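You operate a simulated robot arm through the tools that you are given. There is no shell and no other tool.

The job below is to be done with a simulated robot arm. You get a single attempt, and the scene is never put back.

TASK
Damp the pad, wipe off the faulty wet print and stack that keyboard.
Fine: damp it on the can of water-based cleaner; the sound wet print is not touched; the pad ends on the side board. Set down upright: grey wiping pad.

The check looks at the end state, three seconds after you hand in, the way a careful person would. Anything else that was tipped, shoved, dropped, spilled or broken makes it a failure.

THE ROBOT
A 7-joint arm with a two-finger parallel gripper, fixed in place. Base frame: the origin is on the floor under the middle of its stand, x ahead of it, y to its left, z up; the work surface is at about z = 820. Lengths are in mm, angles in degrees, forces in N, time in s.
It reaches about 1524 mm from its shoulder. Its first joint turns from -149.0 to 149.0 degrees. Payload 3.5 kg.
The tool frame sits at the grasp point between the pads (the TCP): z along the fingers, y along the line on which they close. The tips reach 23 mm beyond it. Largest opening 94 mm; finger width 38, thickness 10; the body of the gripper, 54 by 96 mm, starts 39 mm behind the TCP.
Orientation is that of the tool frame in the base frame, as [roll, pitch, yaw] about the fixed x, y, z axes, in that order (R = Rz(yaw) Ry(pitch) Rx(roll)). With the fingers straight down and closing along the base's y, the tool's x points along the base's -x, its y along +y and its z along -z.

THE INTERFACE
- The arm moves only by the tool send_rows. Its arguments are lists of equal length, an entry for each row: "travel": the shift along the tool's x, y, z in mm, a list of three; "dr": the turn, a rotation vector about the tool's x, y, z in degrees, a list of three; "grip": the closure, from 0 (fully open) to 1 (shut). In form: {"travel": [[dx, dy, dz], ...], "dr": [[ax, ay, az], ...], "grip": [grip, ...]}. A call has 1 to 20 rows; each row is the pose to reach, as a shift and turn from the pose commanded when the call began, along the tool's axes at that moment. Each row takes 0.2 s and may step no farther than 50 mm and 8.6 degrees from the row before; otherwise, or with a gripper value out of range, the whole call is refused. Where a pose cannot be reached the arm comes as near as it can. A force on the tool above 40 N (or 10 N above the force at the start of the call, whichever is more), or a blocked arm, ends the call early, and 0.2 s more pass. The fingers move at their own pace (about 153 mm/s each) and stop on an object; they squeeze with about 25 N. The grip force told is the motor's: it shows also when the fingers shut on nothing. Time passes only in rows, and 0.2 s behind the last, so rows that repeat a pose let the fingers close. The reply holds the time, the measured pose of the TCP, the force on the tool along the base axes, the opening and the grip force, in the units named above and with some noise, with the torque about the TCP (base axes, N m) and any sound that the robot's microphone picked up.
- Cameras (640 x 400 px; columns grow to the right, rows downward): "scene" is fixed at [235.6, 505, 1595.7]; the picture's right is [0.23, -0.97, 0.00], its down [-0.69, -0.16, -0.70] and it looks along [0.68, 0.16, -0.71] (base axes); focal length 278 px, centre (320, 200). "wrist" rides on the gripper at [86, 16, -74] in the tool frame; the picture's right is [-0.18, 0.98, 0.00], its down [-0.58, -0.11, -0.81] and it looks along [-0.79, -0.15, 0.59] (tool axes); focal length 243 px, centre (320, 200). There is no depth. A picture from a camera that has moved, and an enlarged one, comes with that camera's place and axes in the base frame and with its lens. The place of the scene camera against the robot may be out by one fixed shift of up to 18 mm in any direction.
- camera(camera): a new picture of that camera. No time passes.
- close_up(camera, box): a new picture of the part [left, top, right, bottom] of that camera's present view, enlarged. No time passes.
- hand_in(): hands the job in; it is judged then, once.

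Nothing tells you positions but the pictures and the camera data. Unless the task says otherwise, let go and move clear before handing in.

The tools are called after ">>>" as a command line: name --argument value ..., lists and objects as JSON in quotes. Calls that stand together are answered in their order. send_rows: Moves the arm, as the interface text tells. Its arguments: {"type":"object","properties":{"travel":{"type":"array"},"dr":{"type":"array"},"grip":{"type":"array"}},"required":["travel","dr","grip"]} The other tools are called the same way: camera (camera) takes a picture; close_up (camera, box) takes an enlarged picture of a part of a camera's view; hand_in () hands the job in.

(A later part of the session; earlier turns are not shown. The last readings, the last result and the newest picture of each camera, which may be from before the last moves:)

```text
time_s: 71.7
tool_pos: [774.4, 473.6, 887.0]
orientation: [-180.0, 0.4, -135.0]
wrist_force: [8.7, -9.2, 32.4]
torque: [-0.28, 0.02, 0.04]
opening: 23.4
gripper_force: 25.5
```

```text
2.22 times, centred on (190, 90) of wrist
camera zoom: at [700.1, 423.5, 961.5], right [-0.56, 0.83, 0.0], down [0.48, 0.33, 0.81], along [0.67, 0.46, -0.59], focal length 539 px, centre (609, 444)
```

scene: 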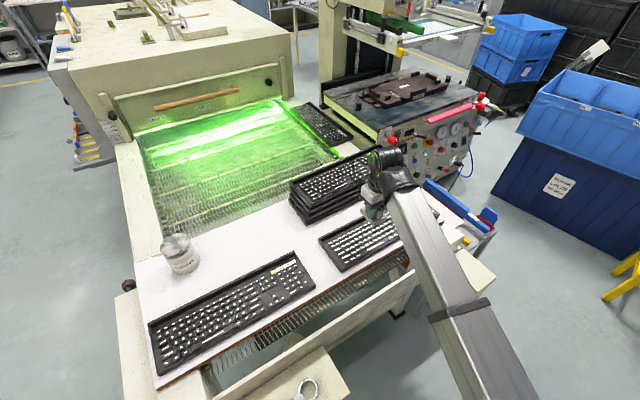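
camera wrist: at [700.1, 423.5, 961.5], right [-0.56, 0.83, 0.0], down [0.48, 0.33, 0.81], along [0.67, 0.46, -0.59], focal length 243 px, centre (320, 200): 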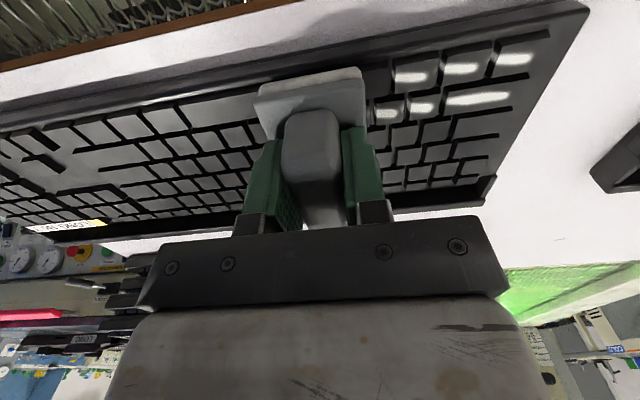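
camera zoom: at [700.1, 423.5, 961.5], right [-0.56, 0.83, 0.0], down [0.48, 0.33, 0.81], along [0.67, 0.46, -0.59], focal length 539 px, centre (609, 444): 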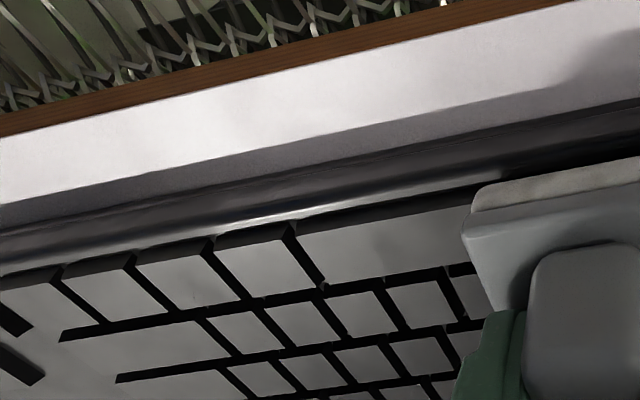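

Only a few keys remain at the front left. I'll ease off 1 mm and finish the sweep to the left end.

>>> send_rows --travel '[[0, 1, -0.5], [0, 5, -0.8], [0, 13, -0.85], [0, 25, -0.9], [0, 39, -0.9], [0, 53, -0.9], [0, 67, -0.9], [0, 81, -0.9], [0, 90, -0.9], [0, 94, -0.9]]' --dr '[[0, 0, 0], [0, 0, 0], [0, 0, 0], [0, 0, 0], [0, 0, 0], [0, 0, 0], [0, 0, 0], [0, 0, 0], [0, 0, 0], [0, 0, 0]]' --grip '[1, 1, 1, 1, 1, 1, 1, 1, 1, 1]'

>>> camera --camera "wrist"

>>> close_up --camera "wrist" --box '[60, 0, 320, 180]'

```text
time_s: 73.9
tool_pos: [706.8, 541.3, 888.8]
orientation: [-179.9, 0.4, -135.1]
wrist_force: [3.8, -2.4, 10.4]
torque: [-0.15, 0.08, 0.03]
opening: 23.6
gripper_force: 25.2
```

```text
taken
camera wrist: at [633.4, 490.3, 961.7], right [-0.56, 0.83, 0.0], down [0.48, 0.33, 0.81], along [0.67, 0.46, -0.59], focal length 243 px, centre (320, 200)
```

wrist: 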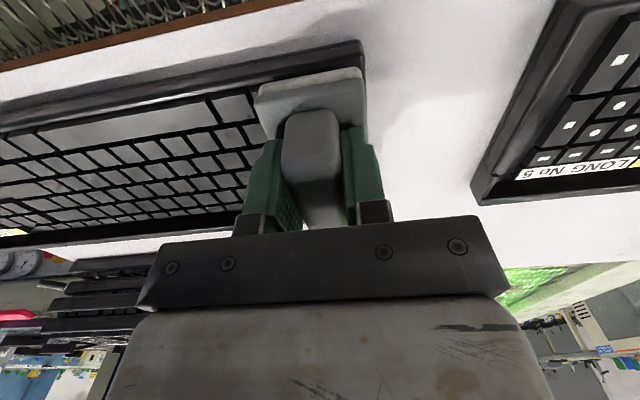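

```text
2.22 times, centred on (190, 90) of wrist
camera zoom: at [633.4, 490.3, 961.7], right [-0.56, 0.83, 0.0], down [0.48, 0.33, 0.81], along [0.67, 0.46, -0.59], focal length 539 px, centre (609, 444)
```

zoom: 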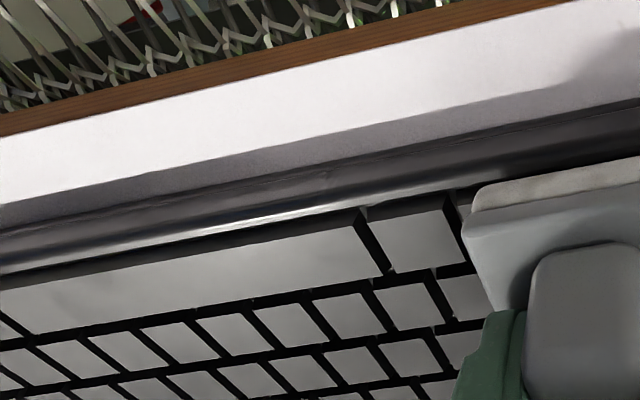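

The last keys are done. I'll lift the pad well clear and inspect the whole keyboard.

>>> send_rows --travel '[[0, 0, -3], [0, 0, -10], [0, 0, -22], [0, 0, -38], [0, 0, -56], [0, 0, -74], [0, 0, -90], [0, 0, -102], [0, 0, -108]]' --dr '[[0, 0, 0], [0, 0, 0], [0, 0, 0], [0, 0, 0], [0, 0, 0], [0, 0, 0], [0, 0, 0], [0, 0, 0], [0, 0, 0]]' --grip '[1, 1, 1, 1, 1, 1, 1, 1, 1]'

>>> camera --camera "wrist"

>>> camera --camera "scene"

>>> close_up --camera "wrist" --box '[0, 0, 260, 180]'

```text
time_s: 75.9
tool_pos: [708.0, 541.2, 995.2]
orientation: [-180.0, 0.3, -135.1]
wrist_force: [0.0, -0.1, -0.4]
torque: [0.01, -0.02, -0.03]
opening: 23.5
gripper_force: 25.0
```

```text
taken
camera wrist: at [633.7, 490.5, 1069.2], right [-0.56, 0.83, 0.0], down [0.49, 0.33, 0.81], along [0.67, 0.46, -0.59], focal length 243 px, centre (320, 200)
```

wrist: 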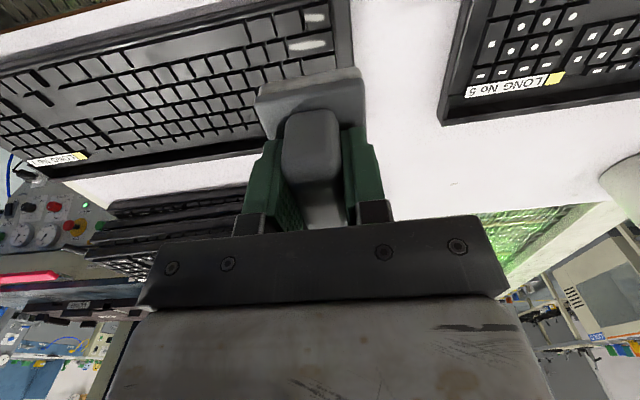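

```text
taken
```

scene: 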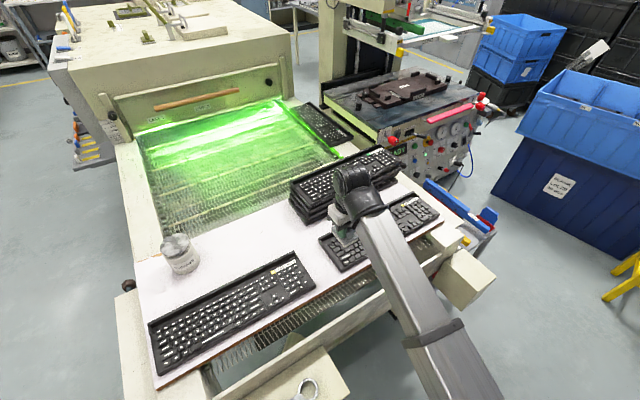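

```text
2.22 times, centred on (130, 90) of wrist
camera zoom: at [633.7, 490.5, 1069.2], right [-0.56, 0.83, 0.0], down [0.49, 0.33, 0.81], along [0.67, 0.46, -0.59], focal length 539 px, centre (742, 444)
```

zoom: 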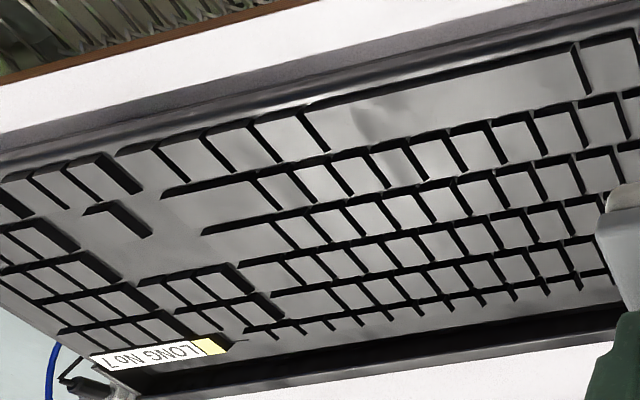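

Two keys at the front-left corner still show white. I'll zoom in there.

>>> close_up --camera "wrist" --box '[240, 0, 370, 90]'

>>> close_up --camera "scene" --box '[310, 190, 440, 280]'

```text
4.44 times, centred on (305, 45) of wrist
camera zoom: at [633.7, 490.5, 1069.2], right [-0.56, 0.83, 0.0], down [0.49, 0.33, 0.81], along [0.67, 0.46, -0.59], focal length 1078 px, centre (387, 889)
```

zoom: 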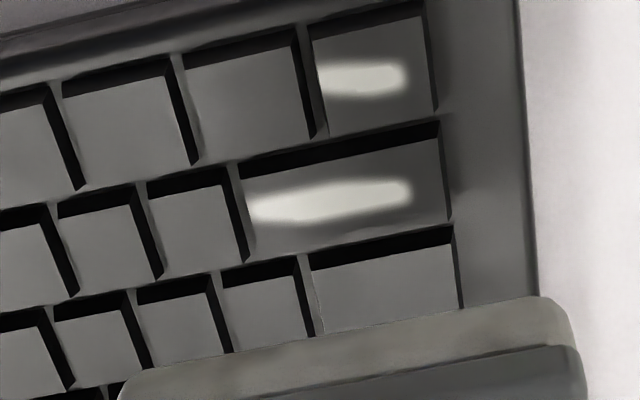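

```text
4.44 times, centred on (375, 235) of scene
camera zoom: at [235.6, 505.0, 1595.7], right [0.23, -0.97, 0.0], down [-0.69, -0.16, -0.7], along [0.68, 0.16, -0.71], focal length 1234 px, centre (76, 44)
```

zoom: 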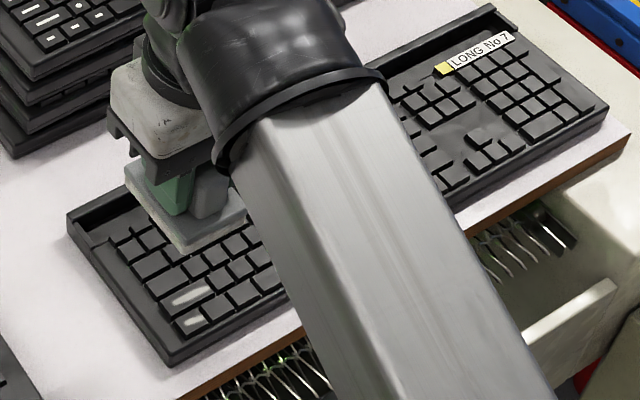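

Shift and Ctrl at the front-left need another pass. I'll come back down beside them and stroke to the left end and back.

>>> send_rows --travel '[[0.5, -3, 4], [2, -10, 14], [4, -20, 30], [6, -30, 50], [7, -38, 70], [7.2, -40, 86], [7.2, -40, 98], [7.2, -40, 104], [7.2, -40, 106], [7.2, -40, 107]]' --dr '[[0, 0, 0], [0, 0, 0], [0, 0, 0], [0, 0, 0], [0, 0, 0], [0, 0, 0], [0, 0, 0], [0, 0, 0], [0, 0, 0], [0, 0, 0]]' --grip '[1, 1, 1, 1, 1, 1, 1, 1, 1, 1]'

```text
time_s: 78.1
tool_pos: [731.0, 507.1, 888.2]
orientation: [-179.9, 0.3, -135.0]
wrist_force: [0.4, 0.2, -0.8]
torque: [0.05, -0.01, -0.02]
opening: 23.6
gripper_force: 24.9
```

>>> send_rows --travel '[[0, 0, 0.5], [0, 0, 1], [0, 0, 1.2]]' --dr '[[0, 0, 0], [0, 0, 0], [0, 0, 0]]' --grip '[1, 1, 1]'

```text
time_s: 78.9
tool_pos: [730.4, 507.7, 889.0]
orientation: [-179.9, 0.3, -135.2]
wrist_force: [3.6, -2.2, 9.6]
torque: [-0.16, 0.11, 0.05]
opening: 23.3
gripper_force: 25.2
```

>>> send_rows --travel '[[0, 2, 0.2], [0, 8, 0.3], [0, 18, 0.3], [0, 30, 0.3], [0, 42, 0.3], [0, 52, 0.3], [0, 57, 0.3], [0, 50, 0.3], [0, 38, 0.3], [0, 26, 0.3], [0, 14, 0.3], [0, 8, 0.3]]' --dr '[[0, 0, 0], [0, 0, 0], [0, 0, 0], [0, 0, 0], [0, 0, 0], [0, 0, 0], [0, 0, 0], [0, 0, 0], [0, 0, 0], [0, 0, 0], [0, 0, 0], [0, 0, 0]]' --grip '[1, 1, 1, 1, 1, 1, 1, 1, 1, 1, 1, 1]'

>>> camera --camera "wrist"

>>> close_up --camera "wrist" --box '[320, 0, 450, 90]'

```text
time_s: 81.5
tool_pos: [722.6, 513.9, 886.6]
orientation: [-179.9, 0.3, -135.1]
wrist_force: [-8.8, 8.4, 29.9]
torque: [0.12, 0.39, -0.01]
opening: 23.6
gripper_force: 24.6
```

```text
taken
camera wrist: at [649.7, 462.9, 961.6], right [-0.56, 0.83, 0.0], down [0.48, 0.33, 0.81], along [0.67, 0.46, -0.59], focal length 243 px, centre (320, 200)
```

wrist: 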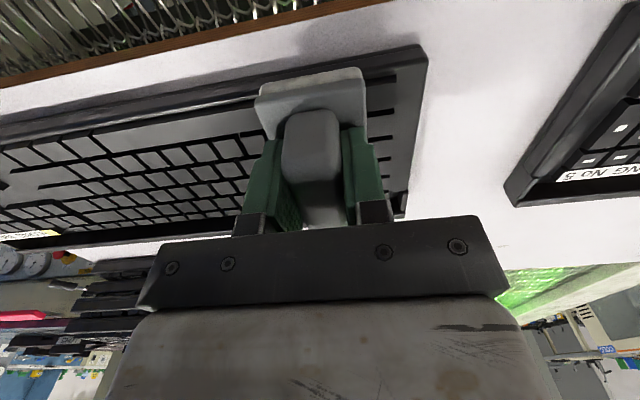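

```text
4.44 times, centred on (385, 45) of wrist
camera zoom: at [649.7, 462.9, 961.6], right [-0.56, 0.83, 0.0], down [0.48, 0.33, 0.81], along [0.67, 0.46, -0.59], focal length 1078 px, centre (31, 889)
```

zoom: 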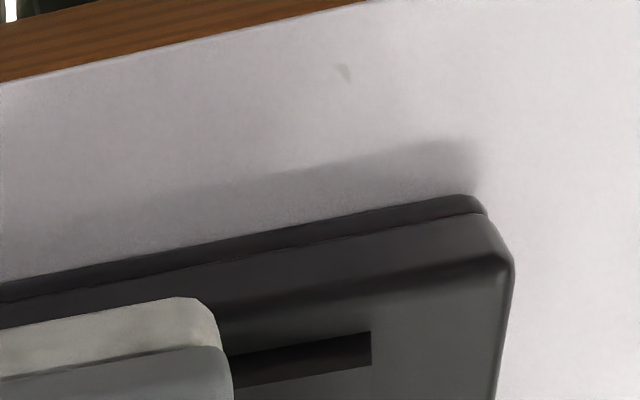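

The corner keys look wiped. I'll lift, carry the pad back to its original spot on the board, and view the keyboard unobstructed from the scene camera.

>>> send_rows --travel '[[0, 0, -3], [0, 0, -12], [0, 0, -30], [0, 0, -56], [0, 0, -84], [0, 0, -104], [-5.2, 5.5, -109], [-18.4, 19.1, -110], [-36.7, 38.2, -110], [-62.9, 65.4, -110], [-91.8, 95.4, -110], [-120.6, 125.4, -110], [-149.5, 155.3, -110], [-178.3, 185.3, -110], [-204.5, 212.6, -110], [-228.1, 237.1, -110], [-246.5, 256.2, -110], [-257, 267.1, -110], [-262.2, 272.5, -110]]' --dr '[[0, 0, 0], [0, 0, 0], [0, 0, 0], [0, 0, 0], [0, 0, 0], [0, 0, 0], [0, 0, 0], [0, 0, 0], [0, 0, 0], [0, 0, 0], [0, 0, 0], [0, 0, 0], [0, 0, 0], [0, 0, 0], [0, 0, 0], [0, 0, 0], [0, 0, 0], [0, 0, 0], [0, 0, 0]]' --grip '[1, 1, 1, 1, 1, 1, 1, 1, 1, 1, 1, 1, 1, 1, 1, 1, 1, 1, 1]'

>>> camera --camera "wrist"

>>> close_up --camera "scene" --box '[310, 190, 390, 280]'

>>> close_up --camera "scene" --box '[370, 180, 450, 250]'

>>> camera --camera "scene"

```text
time_s: 85.5
tool_pos: [717.0, 892.1, 998.6]
orientation: [180.0, 0.3, -135.0]
wrist_force: [-0.3, 0.5, -1.1]
torque: [-0.02, -0.02, 0.0]
opening: 23.6
gripper_force: 25.5
```

```text
taken
camera wrist: at [642.8, 841.1, 1072.6], right [-0.56, 0.83, 0.0], down [0.49, 0.33, 0.81], along [0.67, 0.46, -0.59], focal length 243 px, centre (320, 200)
```

wrist: 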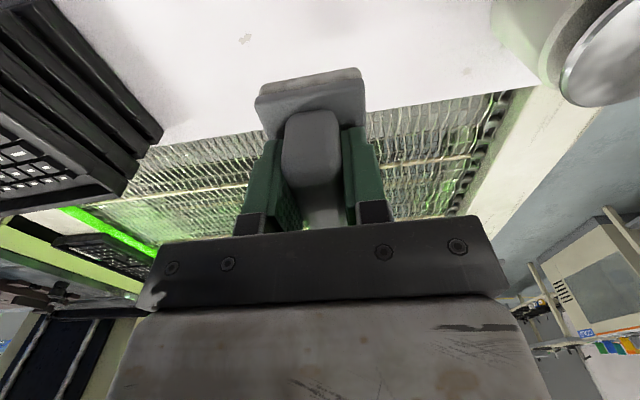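

```text
4.44 times, centred on (350, 235) of scene
camera zoom: at [235.6, 505.0, 1595.7], right [0.23, -0.97, 0.0], down [-0.69, -0.16, -0.7], along [0.68, 0.16, -0.71], focal length 1234 px, centre (187, 44)
```

zoom: 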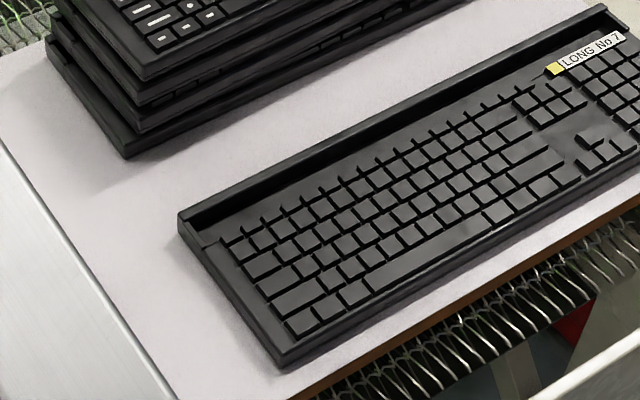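

```text
5.71 times, centred on (410, 215) of scene
camera zoom: at [235.6, 505.0, 1595.7], right [0.23, -0.97, 0.0], down [-0.69, -0.16, -0.7], along [0.68, 0.16, -0.71], focal length 1586 px, centre (-194, 114)
```

zoom: 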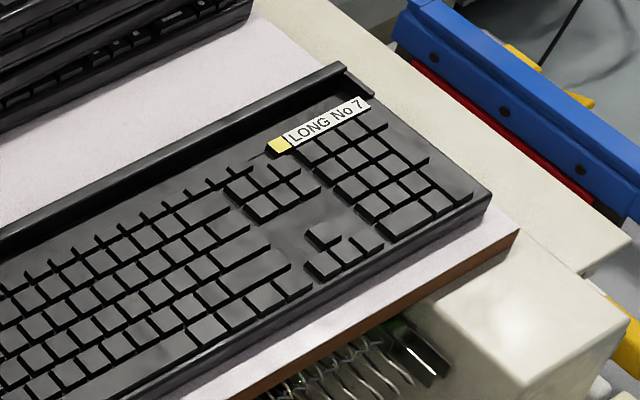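

```text
taken
```

scene: 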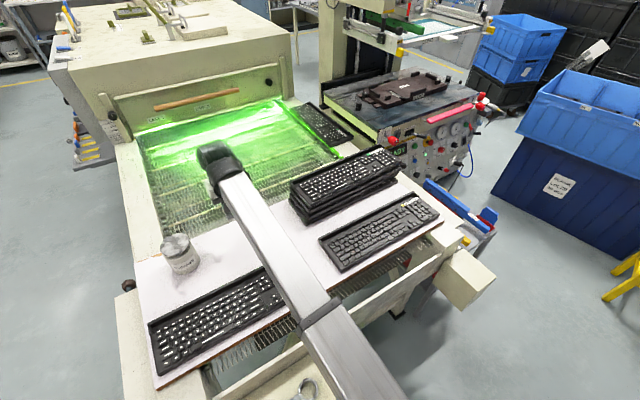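

No 7 is completely clean, and its tag is still in place. Now I'll lower the pad to its original spot on the board.

>>> send_rows --travel '[[0, 0, 4], [0, 0, 14], [0, 0, 30], [0, 0, 50], [0, 0, 72], [0, 0, 94], [0, 0, 110], [0, 0, 121], [0, 0, 127], [0, 0, 130], [0, 0, 131.5]]' --dr '[[0, 0, 0], [0, 0, 0], [0, 0, 0], [0, 0, 0], [0, 0, 0], [0, 0, 0], [0, 0, 0], [0, 0, 0], [0, 0, 0], [0, 0, 0], [0, 0, 0]]' --grip '[1, 1, 1, 1, 1, 1, 1, 1, 1, 1, 1]'

>>> close_up --camera "wrist" --box '[200, 40, 440, 240]'

```text
time_s: 87.9
tool_pos: [717.8, 891.5, 867.1]
orientation: [179.9, 0.3, -135.1]
wrist_force: [0.7, -0.1, -0.2]
torque: [-0.03, 0.01, -0.01]
opening: 23.6
gripper_force: 25.5
```

```text
2.00 times, centred on (320, 140) of wrist
camera zoom: at [644.6, 841.7, 941.0], right [-0.56, 0.83, 0.0], down [0.49, 0.33, 0.81], along [0.67, 0.46, -0.59], focal length 485 px, centre (320, 320)
```

zoom: 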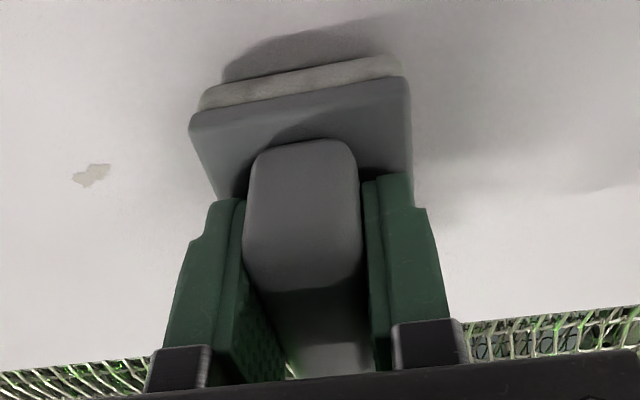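

>>> send_rows --travel '[[0, 0, 0.8], [0, 0, 1.6], [0, 0, 2.4], [0, 0, 2.4]]' --dr '[[0, 0, 0], [0, 0, 0], [0, 0, 0], [0, 0, 0]]' --grip '[1, 1, 1, 1]'

```text
time_s: 88.9
tool_pos: [717.0, 891.5, 863.5]
orientation: [-179.9, 0.3, -135.0]
wrist_force: [0.8, 0.0, -0.7]
torque: [0.0, -0.01, 0.01]
opening: 23.6
gripper_force: 24.9
```

>>> send_rows --travel '[[0, 0, 0.6], [0, 0, 1.2], [0, 0, 1.2]]' --dr '[[0, 0, 0], [0, 0, 0], [0, 0, 0]]' --grip '[1, 1, 1]'

```text
time_s: 89.7
tool_pos: [718.0, 891.5, 862.3]
orientation: [180.0, 0.3, -135.1]
wrist_force: [0.6, -0.2, 1.5]
torque: [0.02, 0.04, -0.04]
opening: 23.5
gripper_force: 25.5
```

The pad has just touched the board. I'll open the fingers and rise straight up.

>>> send_rows --travel '[[0, 0, 0.2], [0, 0, 0.2], [0, 0, 0.2], [0, 0, 0.2], [0, 0, -1], [0, 0, -6], [0, 0, -16], [0, 0, -32], [0, 0, -52], [0, 0, -74], [0, 0, -94], [0, 0, -110], [0, 0, -118], [0, 0, -120]]' --dr '[[0, 0, 0], [0, 0, 0], [0, 0, 0], [0, 0, 0], [0, 0, 0], [0, 0, 0], [0, 0, 0], [0, 0, 0], [0, 0, 0], [0, 0, 0], [0, 0, 0], [0, 0, 0], [0, 0, 0], [0, 0, 0]]' --grip '[0.72, 0.62, 0.5, 0.5, 0.5, 0.5, 0.5, 0.4, 0.2, 0, 0, 0, 0, 0]'

>>> camera --camera "wrist"

>>> close_up --camera "wrist" --box '[200, 0, 440, 180]'

```text
time_s: 92.7
tool_pos: [717.9, 891.1, 982.7]
orientation: [179.9, 0.3, -135.1]
wrist_force: [0.6, 0.1, 0.5]
torque: [-0.02, -0.01, 0.0]
opening: 94.0
gripper_force: 0.1
```

```text
taken
camera wrist: at [643.6, 840.1, 1056.9], right [-0.56, 0.83, 0.0], down [0.49, 0.33, 0.81], along [0.67, 0.46, -0.59], focal length 243 px, centre (320, 200)
```

wrist: 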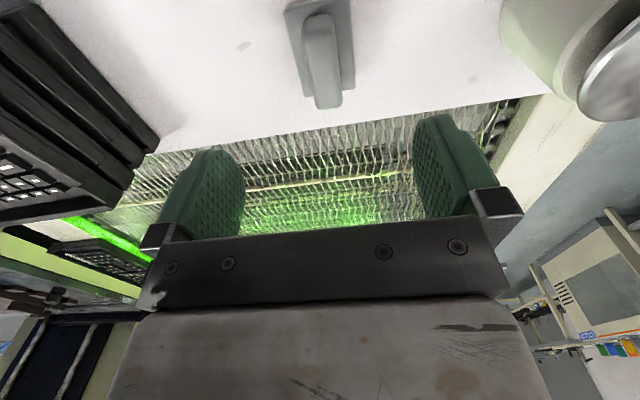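

```text
2.22 times, centred on (320, 90) of wrist
camera zoom: at [643.6, 840.1, 1056.9], right [-0.56, 0.83, 0.0], down [0.49, 0.33, 0.81], along [0.67, 0.46, -0.59], focal length 539 px, centre (320, 444)
```

zoom: 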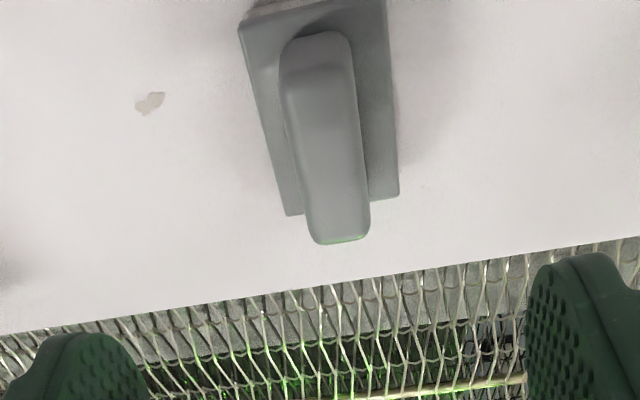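

The pad stands upright on the board. Next I'll take the keyboard by its back rail, so I'll turn the tool 90° and move above the rail's middle to see its profile.

>>> send_rows --travel '[[3, -8.7, 0.5], [9, -26, 1.4], [16.5, -47.7, 2.5], [25.5, -73.8, 3.9], [36, -104.1, 5.4], [48, -138.8, 7.3], [60, -173.6, 9.1], [72, -208.3, 10.9], [83.9, -243, 12.7], [95.9, -277.7, 14.5], [107.9, -312.4, 16.3], [118.4, -342.8, 17.9], [128.9, -373.2, 19.5], [137.9, -399.2, 20.9], [145.4, -420.9, 22], [149.9, -433.9, 22.7]]' --dr '[[0, 0, 1.8], [0, 0, 5.4], [0, 0, 9.9], [0, 0, 15.3], [0, 0, 21.6], [0, 0, 28.8], [0, 0, 36], [0, 0, 43.2], [0, 0, 50.4], [0, 0, 57.6], [0, 0, 64.8], [0, 0, 71.1], [0, 0, 77.4], [0, 0, 82.8], [0, 0, 87.3], [0, 0, 90]]' --grip '[0, 0, 0, 0, 0, 0, 0, 0, 0, 0, 0, 0, 0, 0, 0, 0]'

>>> camera --camera "wrist"

>>> camera --camera "scene"

>>> close_up --camera "scene" --box '[190, 200, 290, 270]'

```text
time_s: 96.1
tool_pos: [915.7, 480.7, 958.5]
orientation: [179.6, 0.0, 134.9]
wrist_force: [0.1, 0.2, 0.9]
torque: [-0.01, 0.0, -0.01]
opening: 94.0
gripper_force: 0.0
```

```text
taken
camera wrist: at [866.9, 552.2, 1033.3], right [0.83, 0.56, 0.01], down [0.33, -0.49, 0.81], along [0.46, -0.66, -0.59], focal length 243 px, centre (320, 200)
```

wrist: 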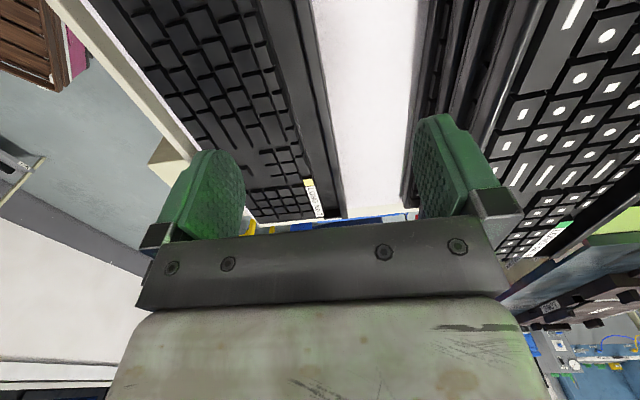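

```text
taken
```

scene: 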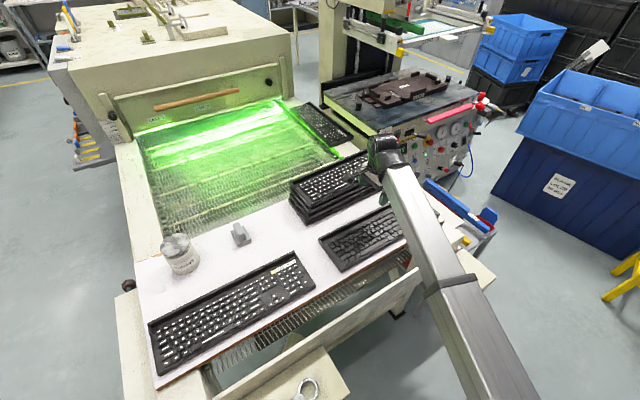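

```text
5.71 times, centred on (240, 235) of scene
camera zoom: at [235.6, 505.0, 1595.7], right [0.23, -0.97, 0.0], down [-0.69, -0.16, -0.7], along [0.68, 0.16, -0.71], focal length 1586 px, centre (777, 0)
```

zoom: 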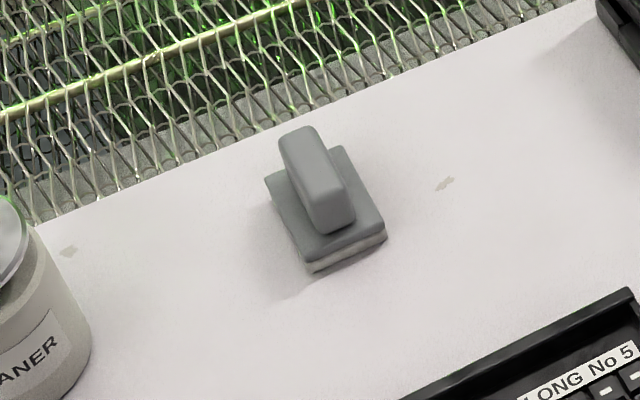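

>>> close_up --camera "wrist" --box '[200, 0, 440, 150]'

>>> close_up --camera "wrist" --box '[380, 0, 640, 260]'

>>> close_up --camera "wrist" --box '[230, 130, 360, 230]'

```text
2.67 times, centred on (320, 75) of wrist
camera zoom: at [866.9, 552.2, 1033.3], right [0.83, 0.56, 0.01], down [0.33, -0.49, 0.81], along [0.46, -0.66, -0.59], focal length 647 px, centre (320, 533)
```

zoom: 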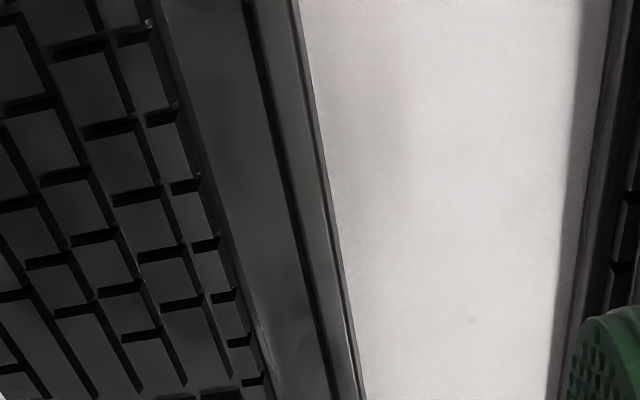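

```text
1.54 times, centred on (510, 130) of wrist
camera zoom: at [866.9, 552.2, 1033.3], right [0.83, 0.56, 0.01], down [0.33, -0.49, 0.81], along [0.46, -0.66, -0.59], focal length 373 px, centre (28, 308)
```

zoom: 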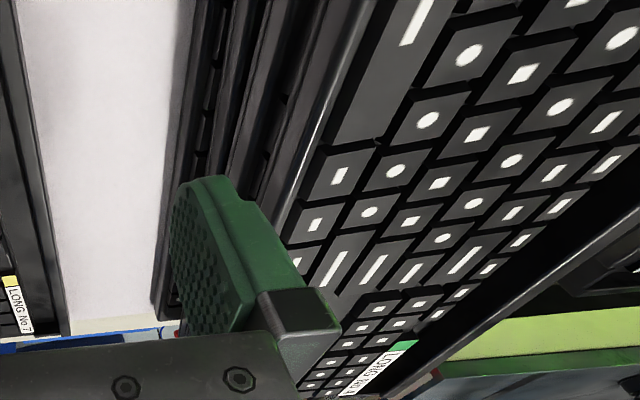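

```text
4.00 times, centred on (295, 180) of wrist
camera zoom: at [866.9, 552.2, 1033.3], right [0.83, 0.56, 0.01], down [0.33, -0.49, 0.81], along [0.46, -0.66, -0.59], focal length 970 px, centre (420, 280)
```

zoom: 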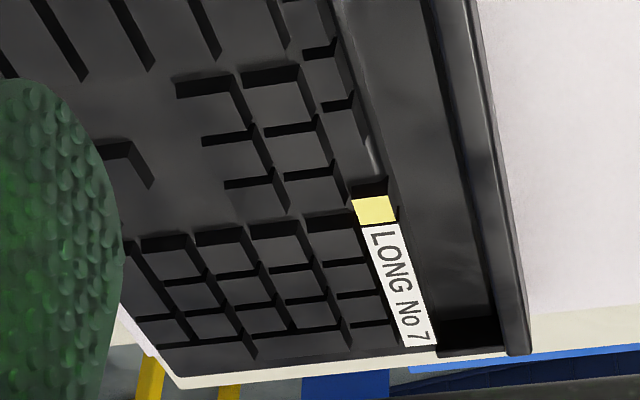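

The rail is about 11 mm thick with a recessed tray in front of it wide enough for a finger, and the stack's front is about 105 mm behind the rail. Before gripping I'll check that the arm can reach the release position over the stack.

>>> send_rows --travel '[[0, 5, -2], [0, 16, -8], [-1, 36, -16], [-1, 64, -16.5], [-2, 96, -16.5], [-2, 130, -16.5], [-2, 164, -16.5], [-3, 196, -16.5], [-3, 222, -16.5], [-3, 238, -16.5], [-3, 246, -16.5]]' --dr '[[0, 0, 0], [0, 0, 0], [0, 0, 0], [0, 0, 0], [0, 0, 0], [0, 0, 0], [0, 0, 0], [0, 0, 0], [0, 0, 0], [0, 0, 0], [0, 0, 0]]' --grip '[0, 0, 0, 0, 0, 0, 0, 0, 0, 0, 0]'

>>> camera --camera "wrist"

>>> camera --camera "scene"

```text
time_s: 98.5
tool_pos: [1093.3, 650.6, 977.5]
orientation: [179.7, 0.0, 135.0]
wrist_force: [0.6, -0.9, 0.0]
torque: [-0.02, 0.0, 0.01]
opening: 94.2
gripper_force: 0.1
```

```text
taken
camera wrist: at [1043.8, 721.4, 1051.9], right [0.83, 0.56, 0.01], down [0.33, -0.49, 0.81], along [0.46, -0.66, -0.59], focal length 243 px, centre (320, 200)
```

wrist: 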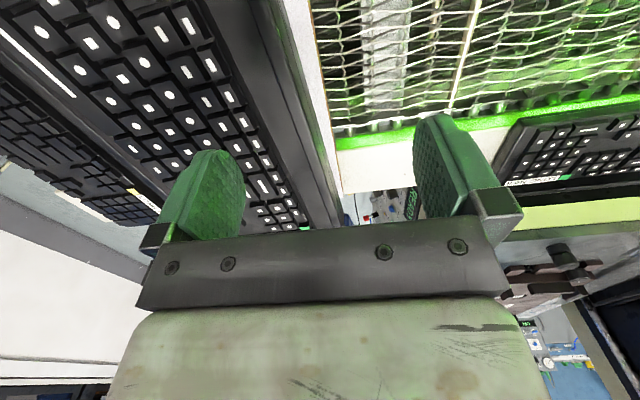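

```text
taken
```

scene: 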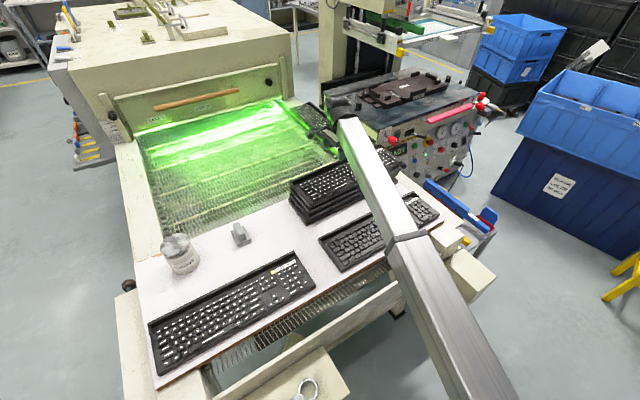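

The release position is reachable. From here I'll measure the top keyboard of the stack.

>>> close_up --camera "wrist" --box '[180, 0, 420, 150]'

>>> close_up --camera "wrist" --box '[200, 130, 360, 240]'

>>> close_up --camera "wrist" --box '[0, 0, 240, 200]'

```text
2.67 times, centred on (300, 75) of wrist
camera zoom: at [1043.8, 721.4, 1051.9], right [0.83, 0.56, 0.01], down [0.33, -0.49, 0.81], along [0.46, -0.66, -0.59], focal length 647 px, centre (373, 533)
```

zoom: 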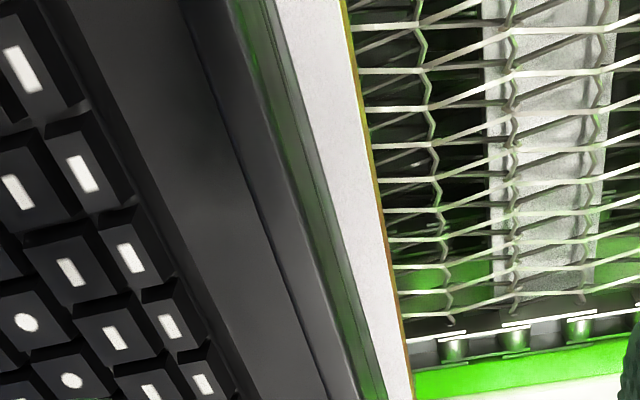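

```text
3.64 times, centred on (280, 185) of wrist
camera zoom: at [1043.8, 721.4, 1051.9], right [0.83, 0.56, 0.01], down [0.33, -0.49, 0.81], along [0.46, -0.66, -0.59], focal length 882 px, centre (466, 254)
```

zoom: 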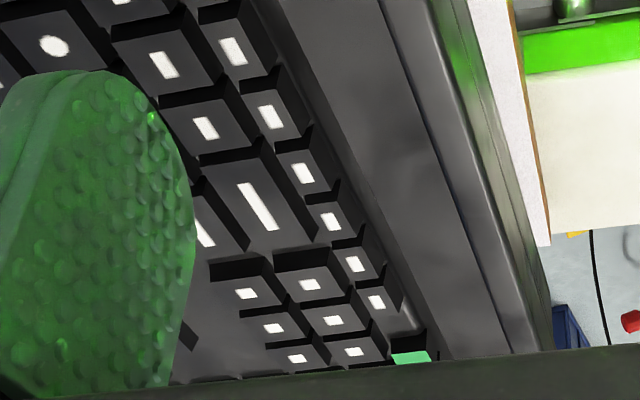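

```text
2.00 times, centred on (120, 100) of wrist
camera zoom: at [1043.8, 721.4, 1051.9], right [0.83, 0.56, 0.01], down [0.33, -0.49, 0.81], along [0.46, -0.66, -0.59], focal length 485 px, centre (720, 400)
```

zoom: 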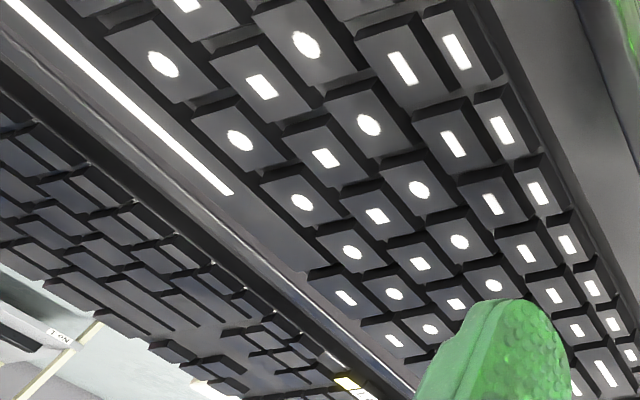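

>>> close_up --camera "scene" --box '[282, 170, 346, 230]'

>>> close_up --camera "scene" --box '[370, 130, 434, 190]'

>>> close_up --camera "scene" --box '[282, 140, 410, 230]'

```text
6.67 times, centred on (314, 200) of scene
camera zoom: at [235.6, 505.0, 1595.7], right [0.23, -0.97, 0.0], down [-0.69, -0.16, -0.7], along [0.68, 0.16, -0.71], focal length 1850 px, centre (360, 200)
```

zoom: 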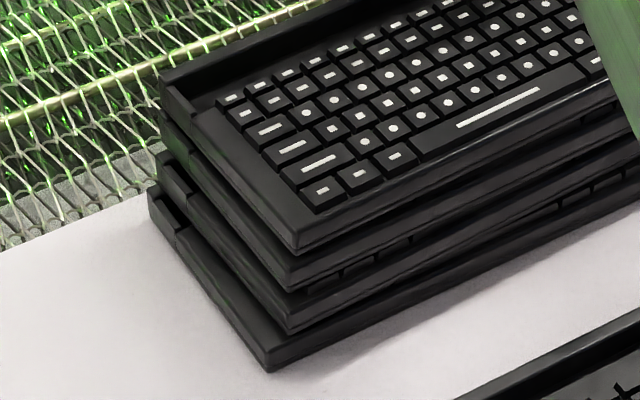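

```text
6.67 times, centred on (402, 160) of scene
camera zoom: at [235.6, 505.0, 1595.7], right [0.23, -0.97, 0.0], down [-0.69, -0.16, -0.7], along [0.68, 0.16, -0.71], focal length 1850 px, centre (-227, 467)
```

zoom: 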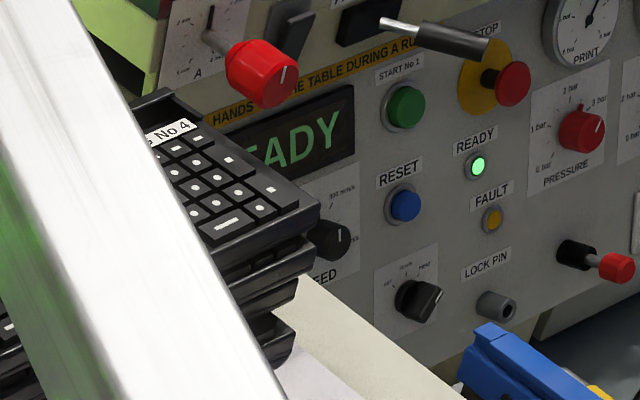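

```text
4.44 times, centred on (346, 185) of scene
camera zoom: at [235.6, 505.0, 1595.7], right [0.23, -0.97, 0.0], down [-0.69, -0.16, -0.7], along [0.68, 0.16, -0.71], focal length 1234 px, centre (204, 267)
```

zoom: 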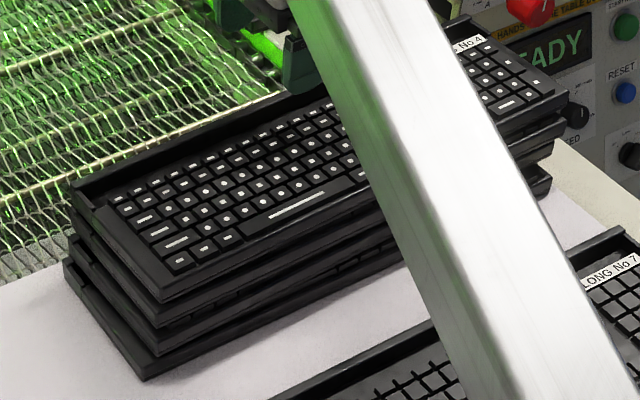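

The stack has four keyboards (Nos 1–4), and the top one is turned about 2.3° from No 7. The target for No 7's rail centre is about (1095, 632), roughly 104 mm higher. I'll go back over No 7's rail with the fingers set to about 24 mm.

>>> send_rows --travel '[[0.2, -5, 0], [0.6, -18, 0], [1.2, -40, 0], [2.3, -70, 0], [3.4, -106, 0], [4.6, -142, 0], [5.7, -176, 0], [6.7, -206, 0], [7.5, -230, 0], [8, -244, 4], [8.1, -248.8, 14], [8.1, -248.8, 30], [8.1, -248.8, 48], [8.1, -248.8, 62], [8.1, -248.8, 70], [8.1, -248.8, 72]]' --dr '[[0, 0, 0], [0, 0, 0], [0, 0, 0], [0, 0, 0], [0, 0, 0], [0, 0, 0], [0, 0, 0], [0, 0, 0], [0, 0, 0], [0, 0, 0], [0, 0, 0], [0, 0, 0], [0, 0, 0], [0, 0, 0], [0, 0, 0], [0, 0, 0]]' --grip '[0, 0, 0, 0, 0, 0, 0, 0, 0.2, 0.4, 0.6, 0.745, 0.745, 0.745, 0.745, 0.745]'

>>> camera --camera "wrist"

>>> close_up --camera "wrist" --box '[220, 0, 420, 240]'

```text
time_s: 101.9
tool_pos: [913.1, 480.3, 904.5]
orientation: [179.6, -0.1, 134.9]
wrist_force: [0.2, -0.6, 0.1]
torque: [-0.02, -0.01, 0.03]
opening: 24.1
gripper_force: 0.1
```

```text
taken
camera wrist: at [861.8, 552.0, 978.5], right [0.83, 0.56, 0.01], down [0.33, -0.49, 0.81], along [0.46, -0.66, -0.59], focal length 243 px, centre (320, 200)
```

wrist: 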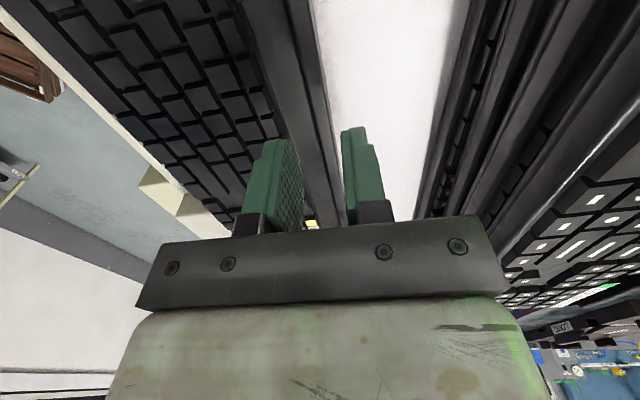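

```text
1.67 times, centred on (320, 120) of wrist
camera zoom: at [861.8, 552.0, 978.5], right [0.83, 0.56, 0.01], down [0.33, -0.49, 0.81], along [0.46, -0.66, -0.59], focal length 404 px, centre (320, 333)
```

zoom: 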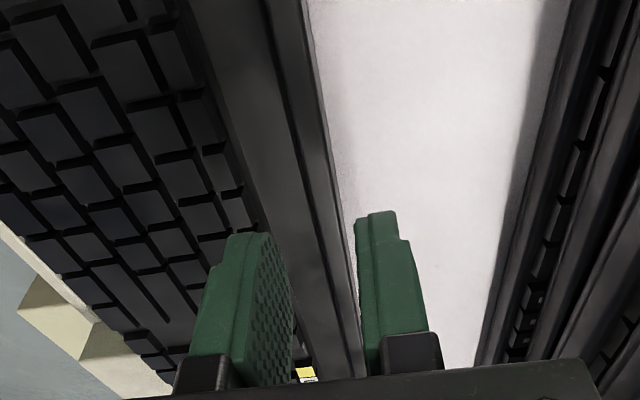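

The rail lies between the fingers. I'll lower further and check.

>>> send_rows --travel '[[0, -0.5, 3], [0, -1, 9], [0, -1, 17], [0, -1, 24], [0, -1, 28], [0, -1, 30]]' --dr '[[0, 0, 0], [0, 0, 0], [0, 0, 0], [0, 0, 0], [0, 0, 0], [0, 0, 0]]' --grip '[0.745, 0.745, 0.745, 0.745, 0.745, 0.745]'

>>> close_up --camera "wrist" --box '[220, 60, 420, 240]'

>>> close_up --camera "scene" --box '[330, 160, 430, 240]'

```text
time_s: 103.3
tool_pos: [911.7, 479.1, 873.1]
orientation: [179.7, 0.0, 134.9]
wrist_force: [0.2, -0.1, -0.2]
torque: [-0.03, 0.01, -0.01]
opening: 24.1
gripper_force: 0.0
```

```text
2.22 times, centred on (320, 150) of wrist
camera zoom: at [861.2, 551.0, 948.9], right [0.83, 0.56, 0.01], down [0.33, -0.49, 0.81], along [0.46, -0.66, -0.59], focal length 539 px, centre (320, 311)
```

zoom: 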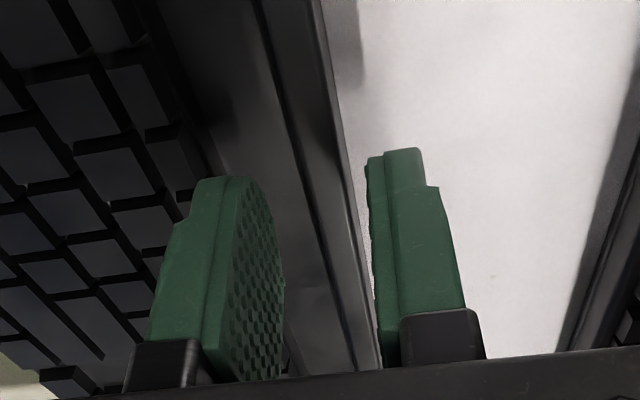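

```text
5.00 times, centred on (380, 200) of scene
camera zoom: at [235.6, 505.0, 1595.7], right [0.23, -0.97, 0.0], down [-0.69, -0.16, -0.7], along [0.68, 0.16, -0.71], focal length 1388 px, centre (20, 200)
```

zoom: 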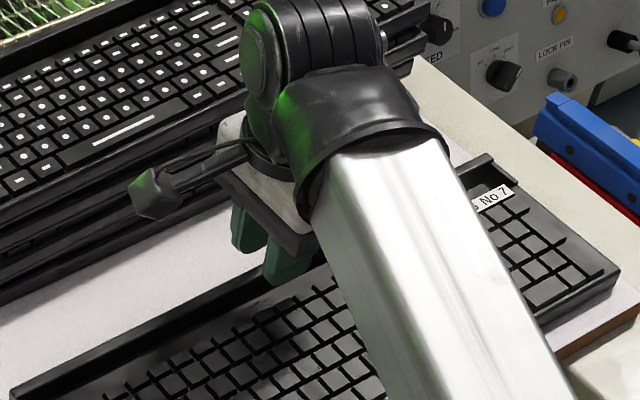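

>>> send_rows --travel '[[0, 0, 1.5], [0, 0, 3], [0, 0, 4.5], [0, 0, 6], [0, 0, 7.5], [0, 0, 8]]' --dr '[[0, 0, 0], [0, 0, 0], [0, 0, 0], [0, 0, 0], [0, 0, 0], [0, 0, 0]]' --grip '[0.745, 0.745, 0.745, 0.745, 0.745, 0.745]'

>>> close_up --camera "wrist" --box '[220, 60, 420, 240]'

```text
time_s: 104.7
tool_pos: [910.6, 480.9, 865.4]
orientation: [179.8, 0.1, 134.9]
wrist_force: [1.1, 0.9, 0.2]
torque: [0.0, 0.0, -0.01]
opening: 23.9
gripper_force: 0.0
```

```text
2.22 times, centred on (320, 150) of wrist
camera zoom: at [861.1, 551.7, 940.2], right [0.83, 0.56, 0.01], down [0.33, -0.49, 0.81], along [0.46, -0.66, -0.59], focal length 539 px, centre (320, 311)
```

zoom: 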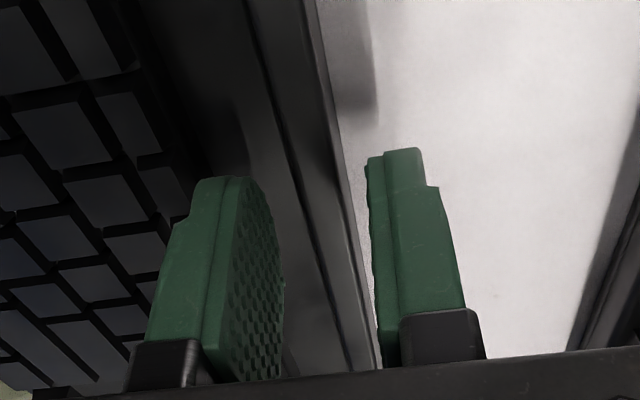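

>>> send_rows --travel '[[0, 0, 1.2], [0, 0, 2.4], [0, 0, 3.6], [0, 0, 4.8], [0, 0, 6]]' --dr '[[0, 0, 0], [0, 0, 0], [0, 0, 0], [0, 0, 0], [0, 0, 0]]' --grip '[0.745, 0.745, 0.745, 0.745, 0.745]'

>>> close_up --camera "wrist" --box '[220, 60, 420, 240]'

```text
time_s: 105.9
tool_pos: [911.5, 480.3, 859.9]
orientation: [179.7, 0.0, 134.9]
wrist_force: [0.6, 0.2, 0.7]
torque: [0.0, 0.03, -0.01]
opening: 23.7
gripper_force: 0.2
```

```text
2.22 times, centred on (320, 150) of wrist
camera zoom: at [861.5, 551.3, 934.5], right [0.83, 0.56, 0.01], down [0.33, -0.49, 0.81], along [0.46, -0.66, -0.59], focal length 539 px, centre (320, 311)
```

zoom: 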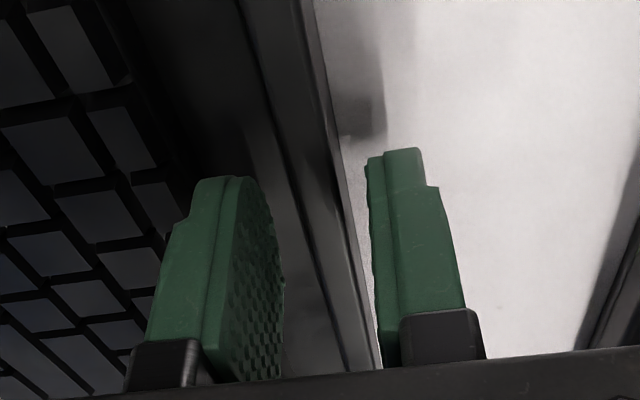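

>>> send_rows --travel '[[0, 0, 1], [0, 0, 2], [0, 0, 3], [0, 0, 4]]' --dr '[[0, 0, 0], [0, 0, 0], [0, 0, 0], [0, 0, 0]]' --grip '[0.745, 0.745, 0.745, 0.745]'

>>> close_up --camera "wrist" --box '[220, 60, 420, 240]'

```text
time_s: 106.9
tool_pos: [911.9, 479.4, 854.0]
orientation: [179.6, 0.0, 134.8]
wrist_force: [-0.5, 0.1, 0.0]
torque: [0.03, 0.03, -0.04]
opening: 24.1
gripper_force: 0.1
```

```text
2.22 times, centred on (320, 150) of wrist
camera zoom: at [861.4, 551.4, 930.1], right [0.83, 0.56, 0.01], down [0.33, -0.49, 0.81], along [0.46, -0.66, -0.59], focal length 539 px, centre (320, 311)
```

zoom: 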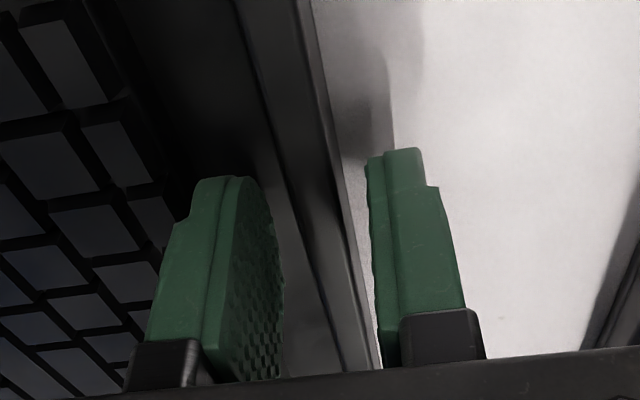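

>>> send_rows --travel '[[0, 0, 1], [0, 0, 2], [0, 0, 3], [0, 0, 3.6]]' --dr '[[0, 0, 0], [0, 0, 0], [0, 0, 0], [0, 0, 0]]' --grip '[0.745, 0.745, 0.745, 0.745]'

>>> close_up --camera "wrist" --box '[220, 60, 420, 240]'

```text
time_s: 107.9
tool_pos: [911.3, 480.9, 852.2]
orientation: [179.7, -0.1, 134.9]
wrist_force: [-0.5, -0.7, 0.0]
torque: [0.02, -0.02, -0.01]
opening: 23.9
gripper_force: 0.0
```

```text
2.22 times, centred on (320, 150) of wrist
camera zoom: at [861.3, 551.2, 927.3], right [0.83, 0.56, 0.01], down [0.33, -0.49, 0.81], along [0.46, -0.66, -0.59], focal length 539 px, centre (320, 311)
```

zoom: 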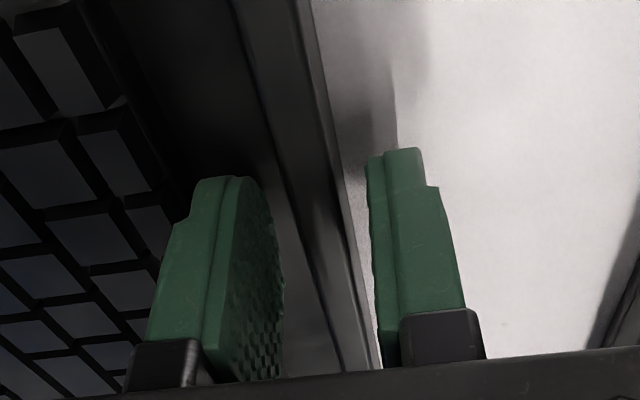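

>>> send_rows --travel '[[0, 0, 0.8], [0, 0, 1.6], [0, 0, 2.4], [0, 0, 2.4]]' --dr '[[0, 0, 0], [0, 0, 0], [0, 0, 0], [0, 0, 0]]' --grip '[0.745, 0.745, 0.745, 0.745]'

>>> close_up --camera "wrist" --box '[220, 60, 420, 240]'

>>> close_up --camera "scene" --box '[340, 180, 420, 240]'

```text
time_s: 108.9
tool_pos: [910.7, 479.0, 851.6]
orientation: [179.7, 0.0, 134.8]
wrist_force: [0.6, -0.8, 6.6]
torque: [-0.1, 0.13, 0.01]
opening: 23.9
gripper_force: 0.3
```

```text
2.22 times, centred on (320, 150) of wrist
camera zoom: at [861.0, 550.5, 925.5], right [0.83, 0.56, 0.01], down [0.33, -0.49, 0.81], along [0.46, -0.66, -0.59], focal length 539 px, centre (320, 311)
```

zoom: 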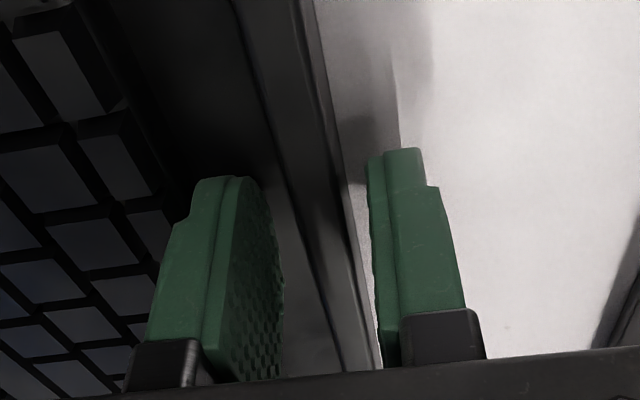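

```text
6.67 times, centred on (380, 210) of scene
camera zoom: at [235.6, 505.0, 1595.7], right [0.23, -0.97, 0.0], down [-0.69, -0.16, -0.7], along [0.68, 0.16, -0.71], focal length 1850 px, centre (-80, 133)
```

zoom: 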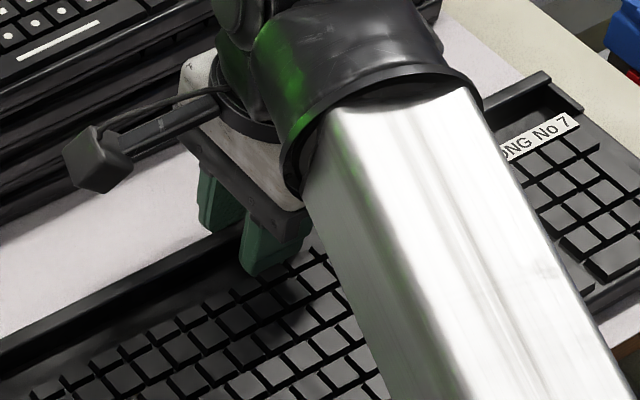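

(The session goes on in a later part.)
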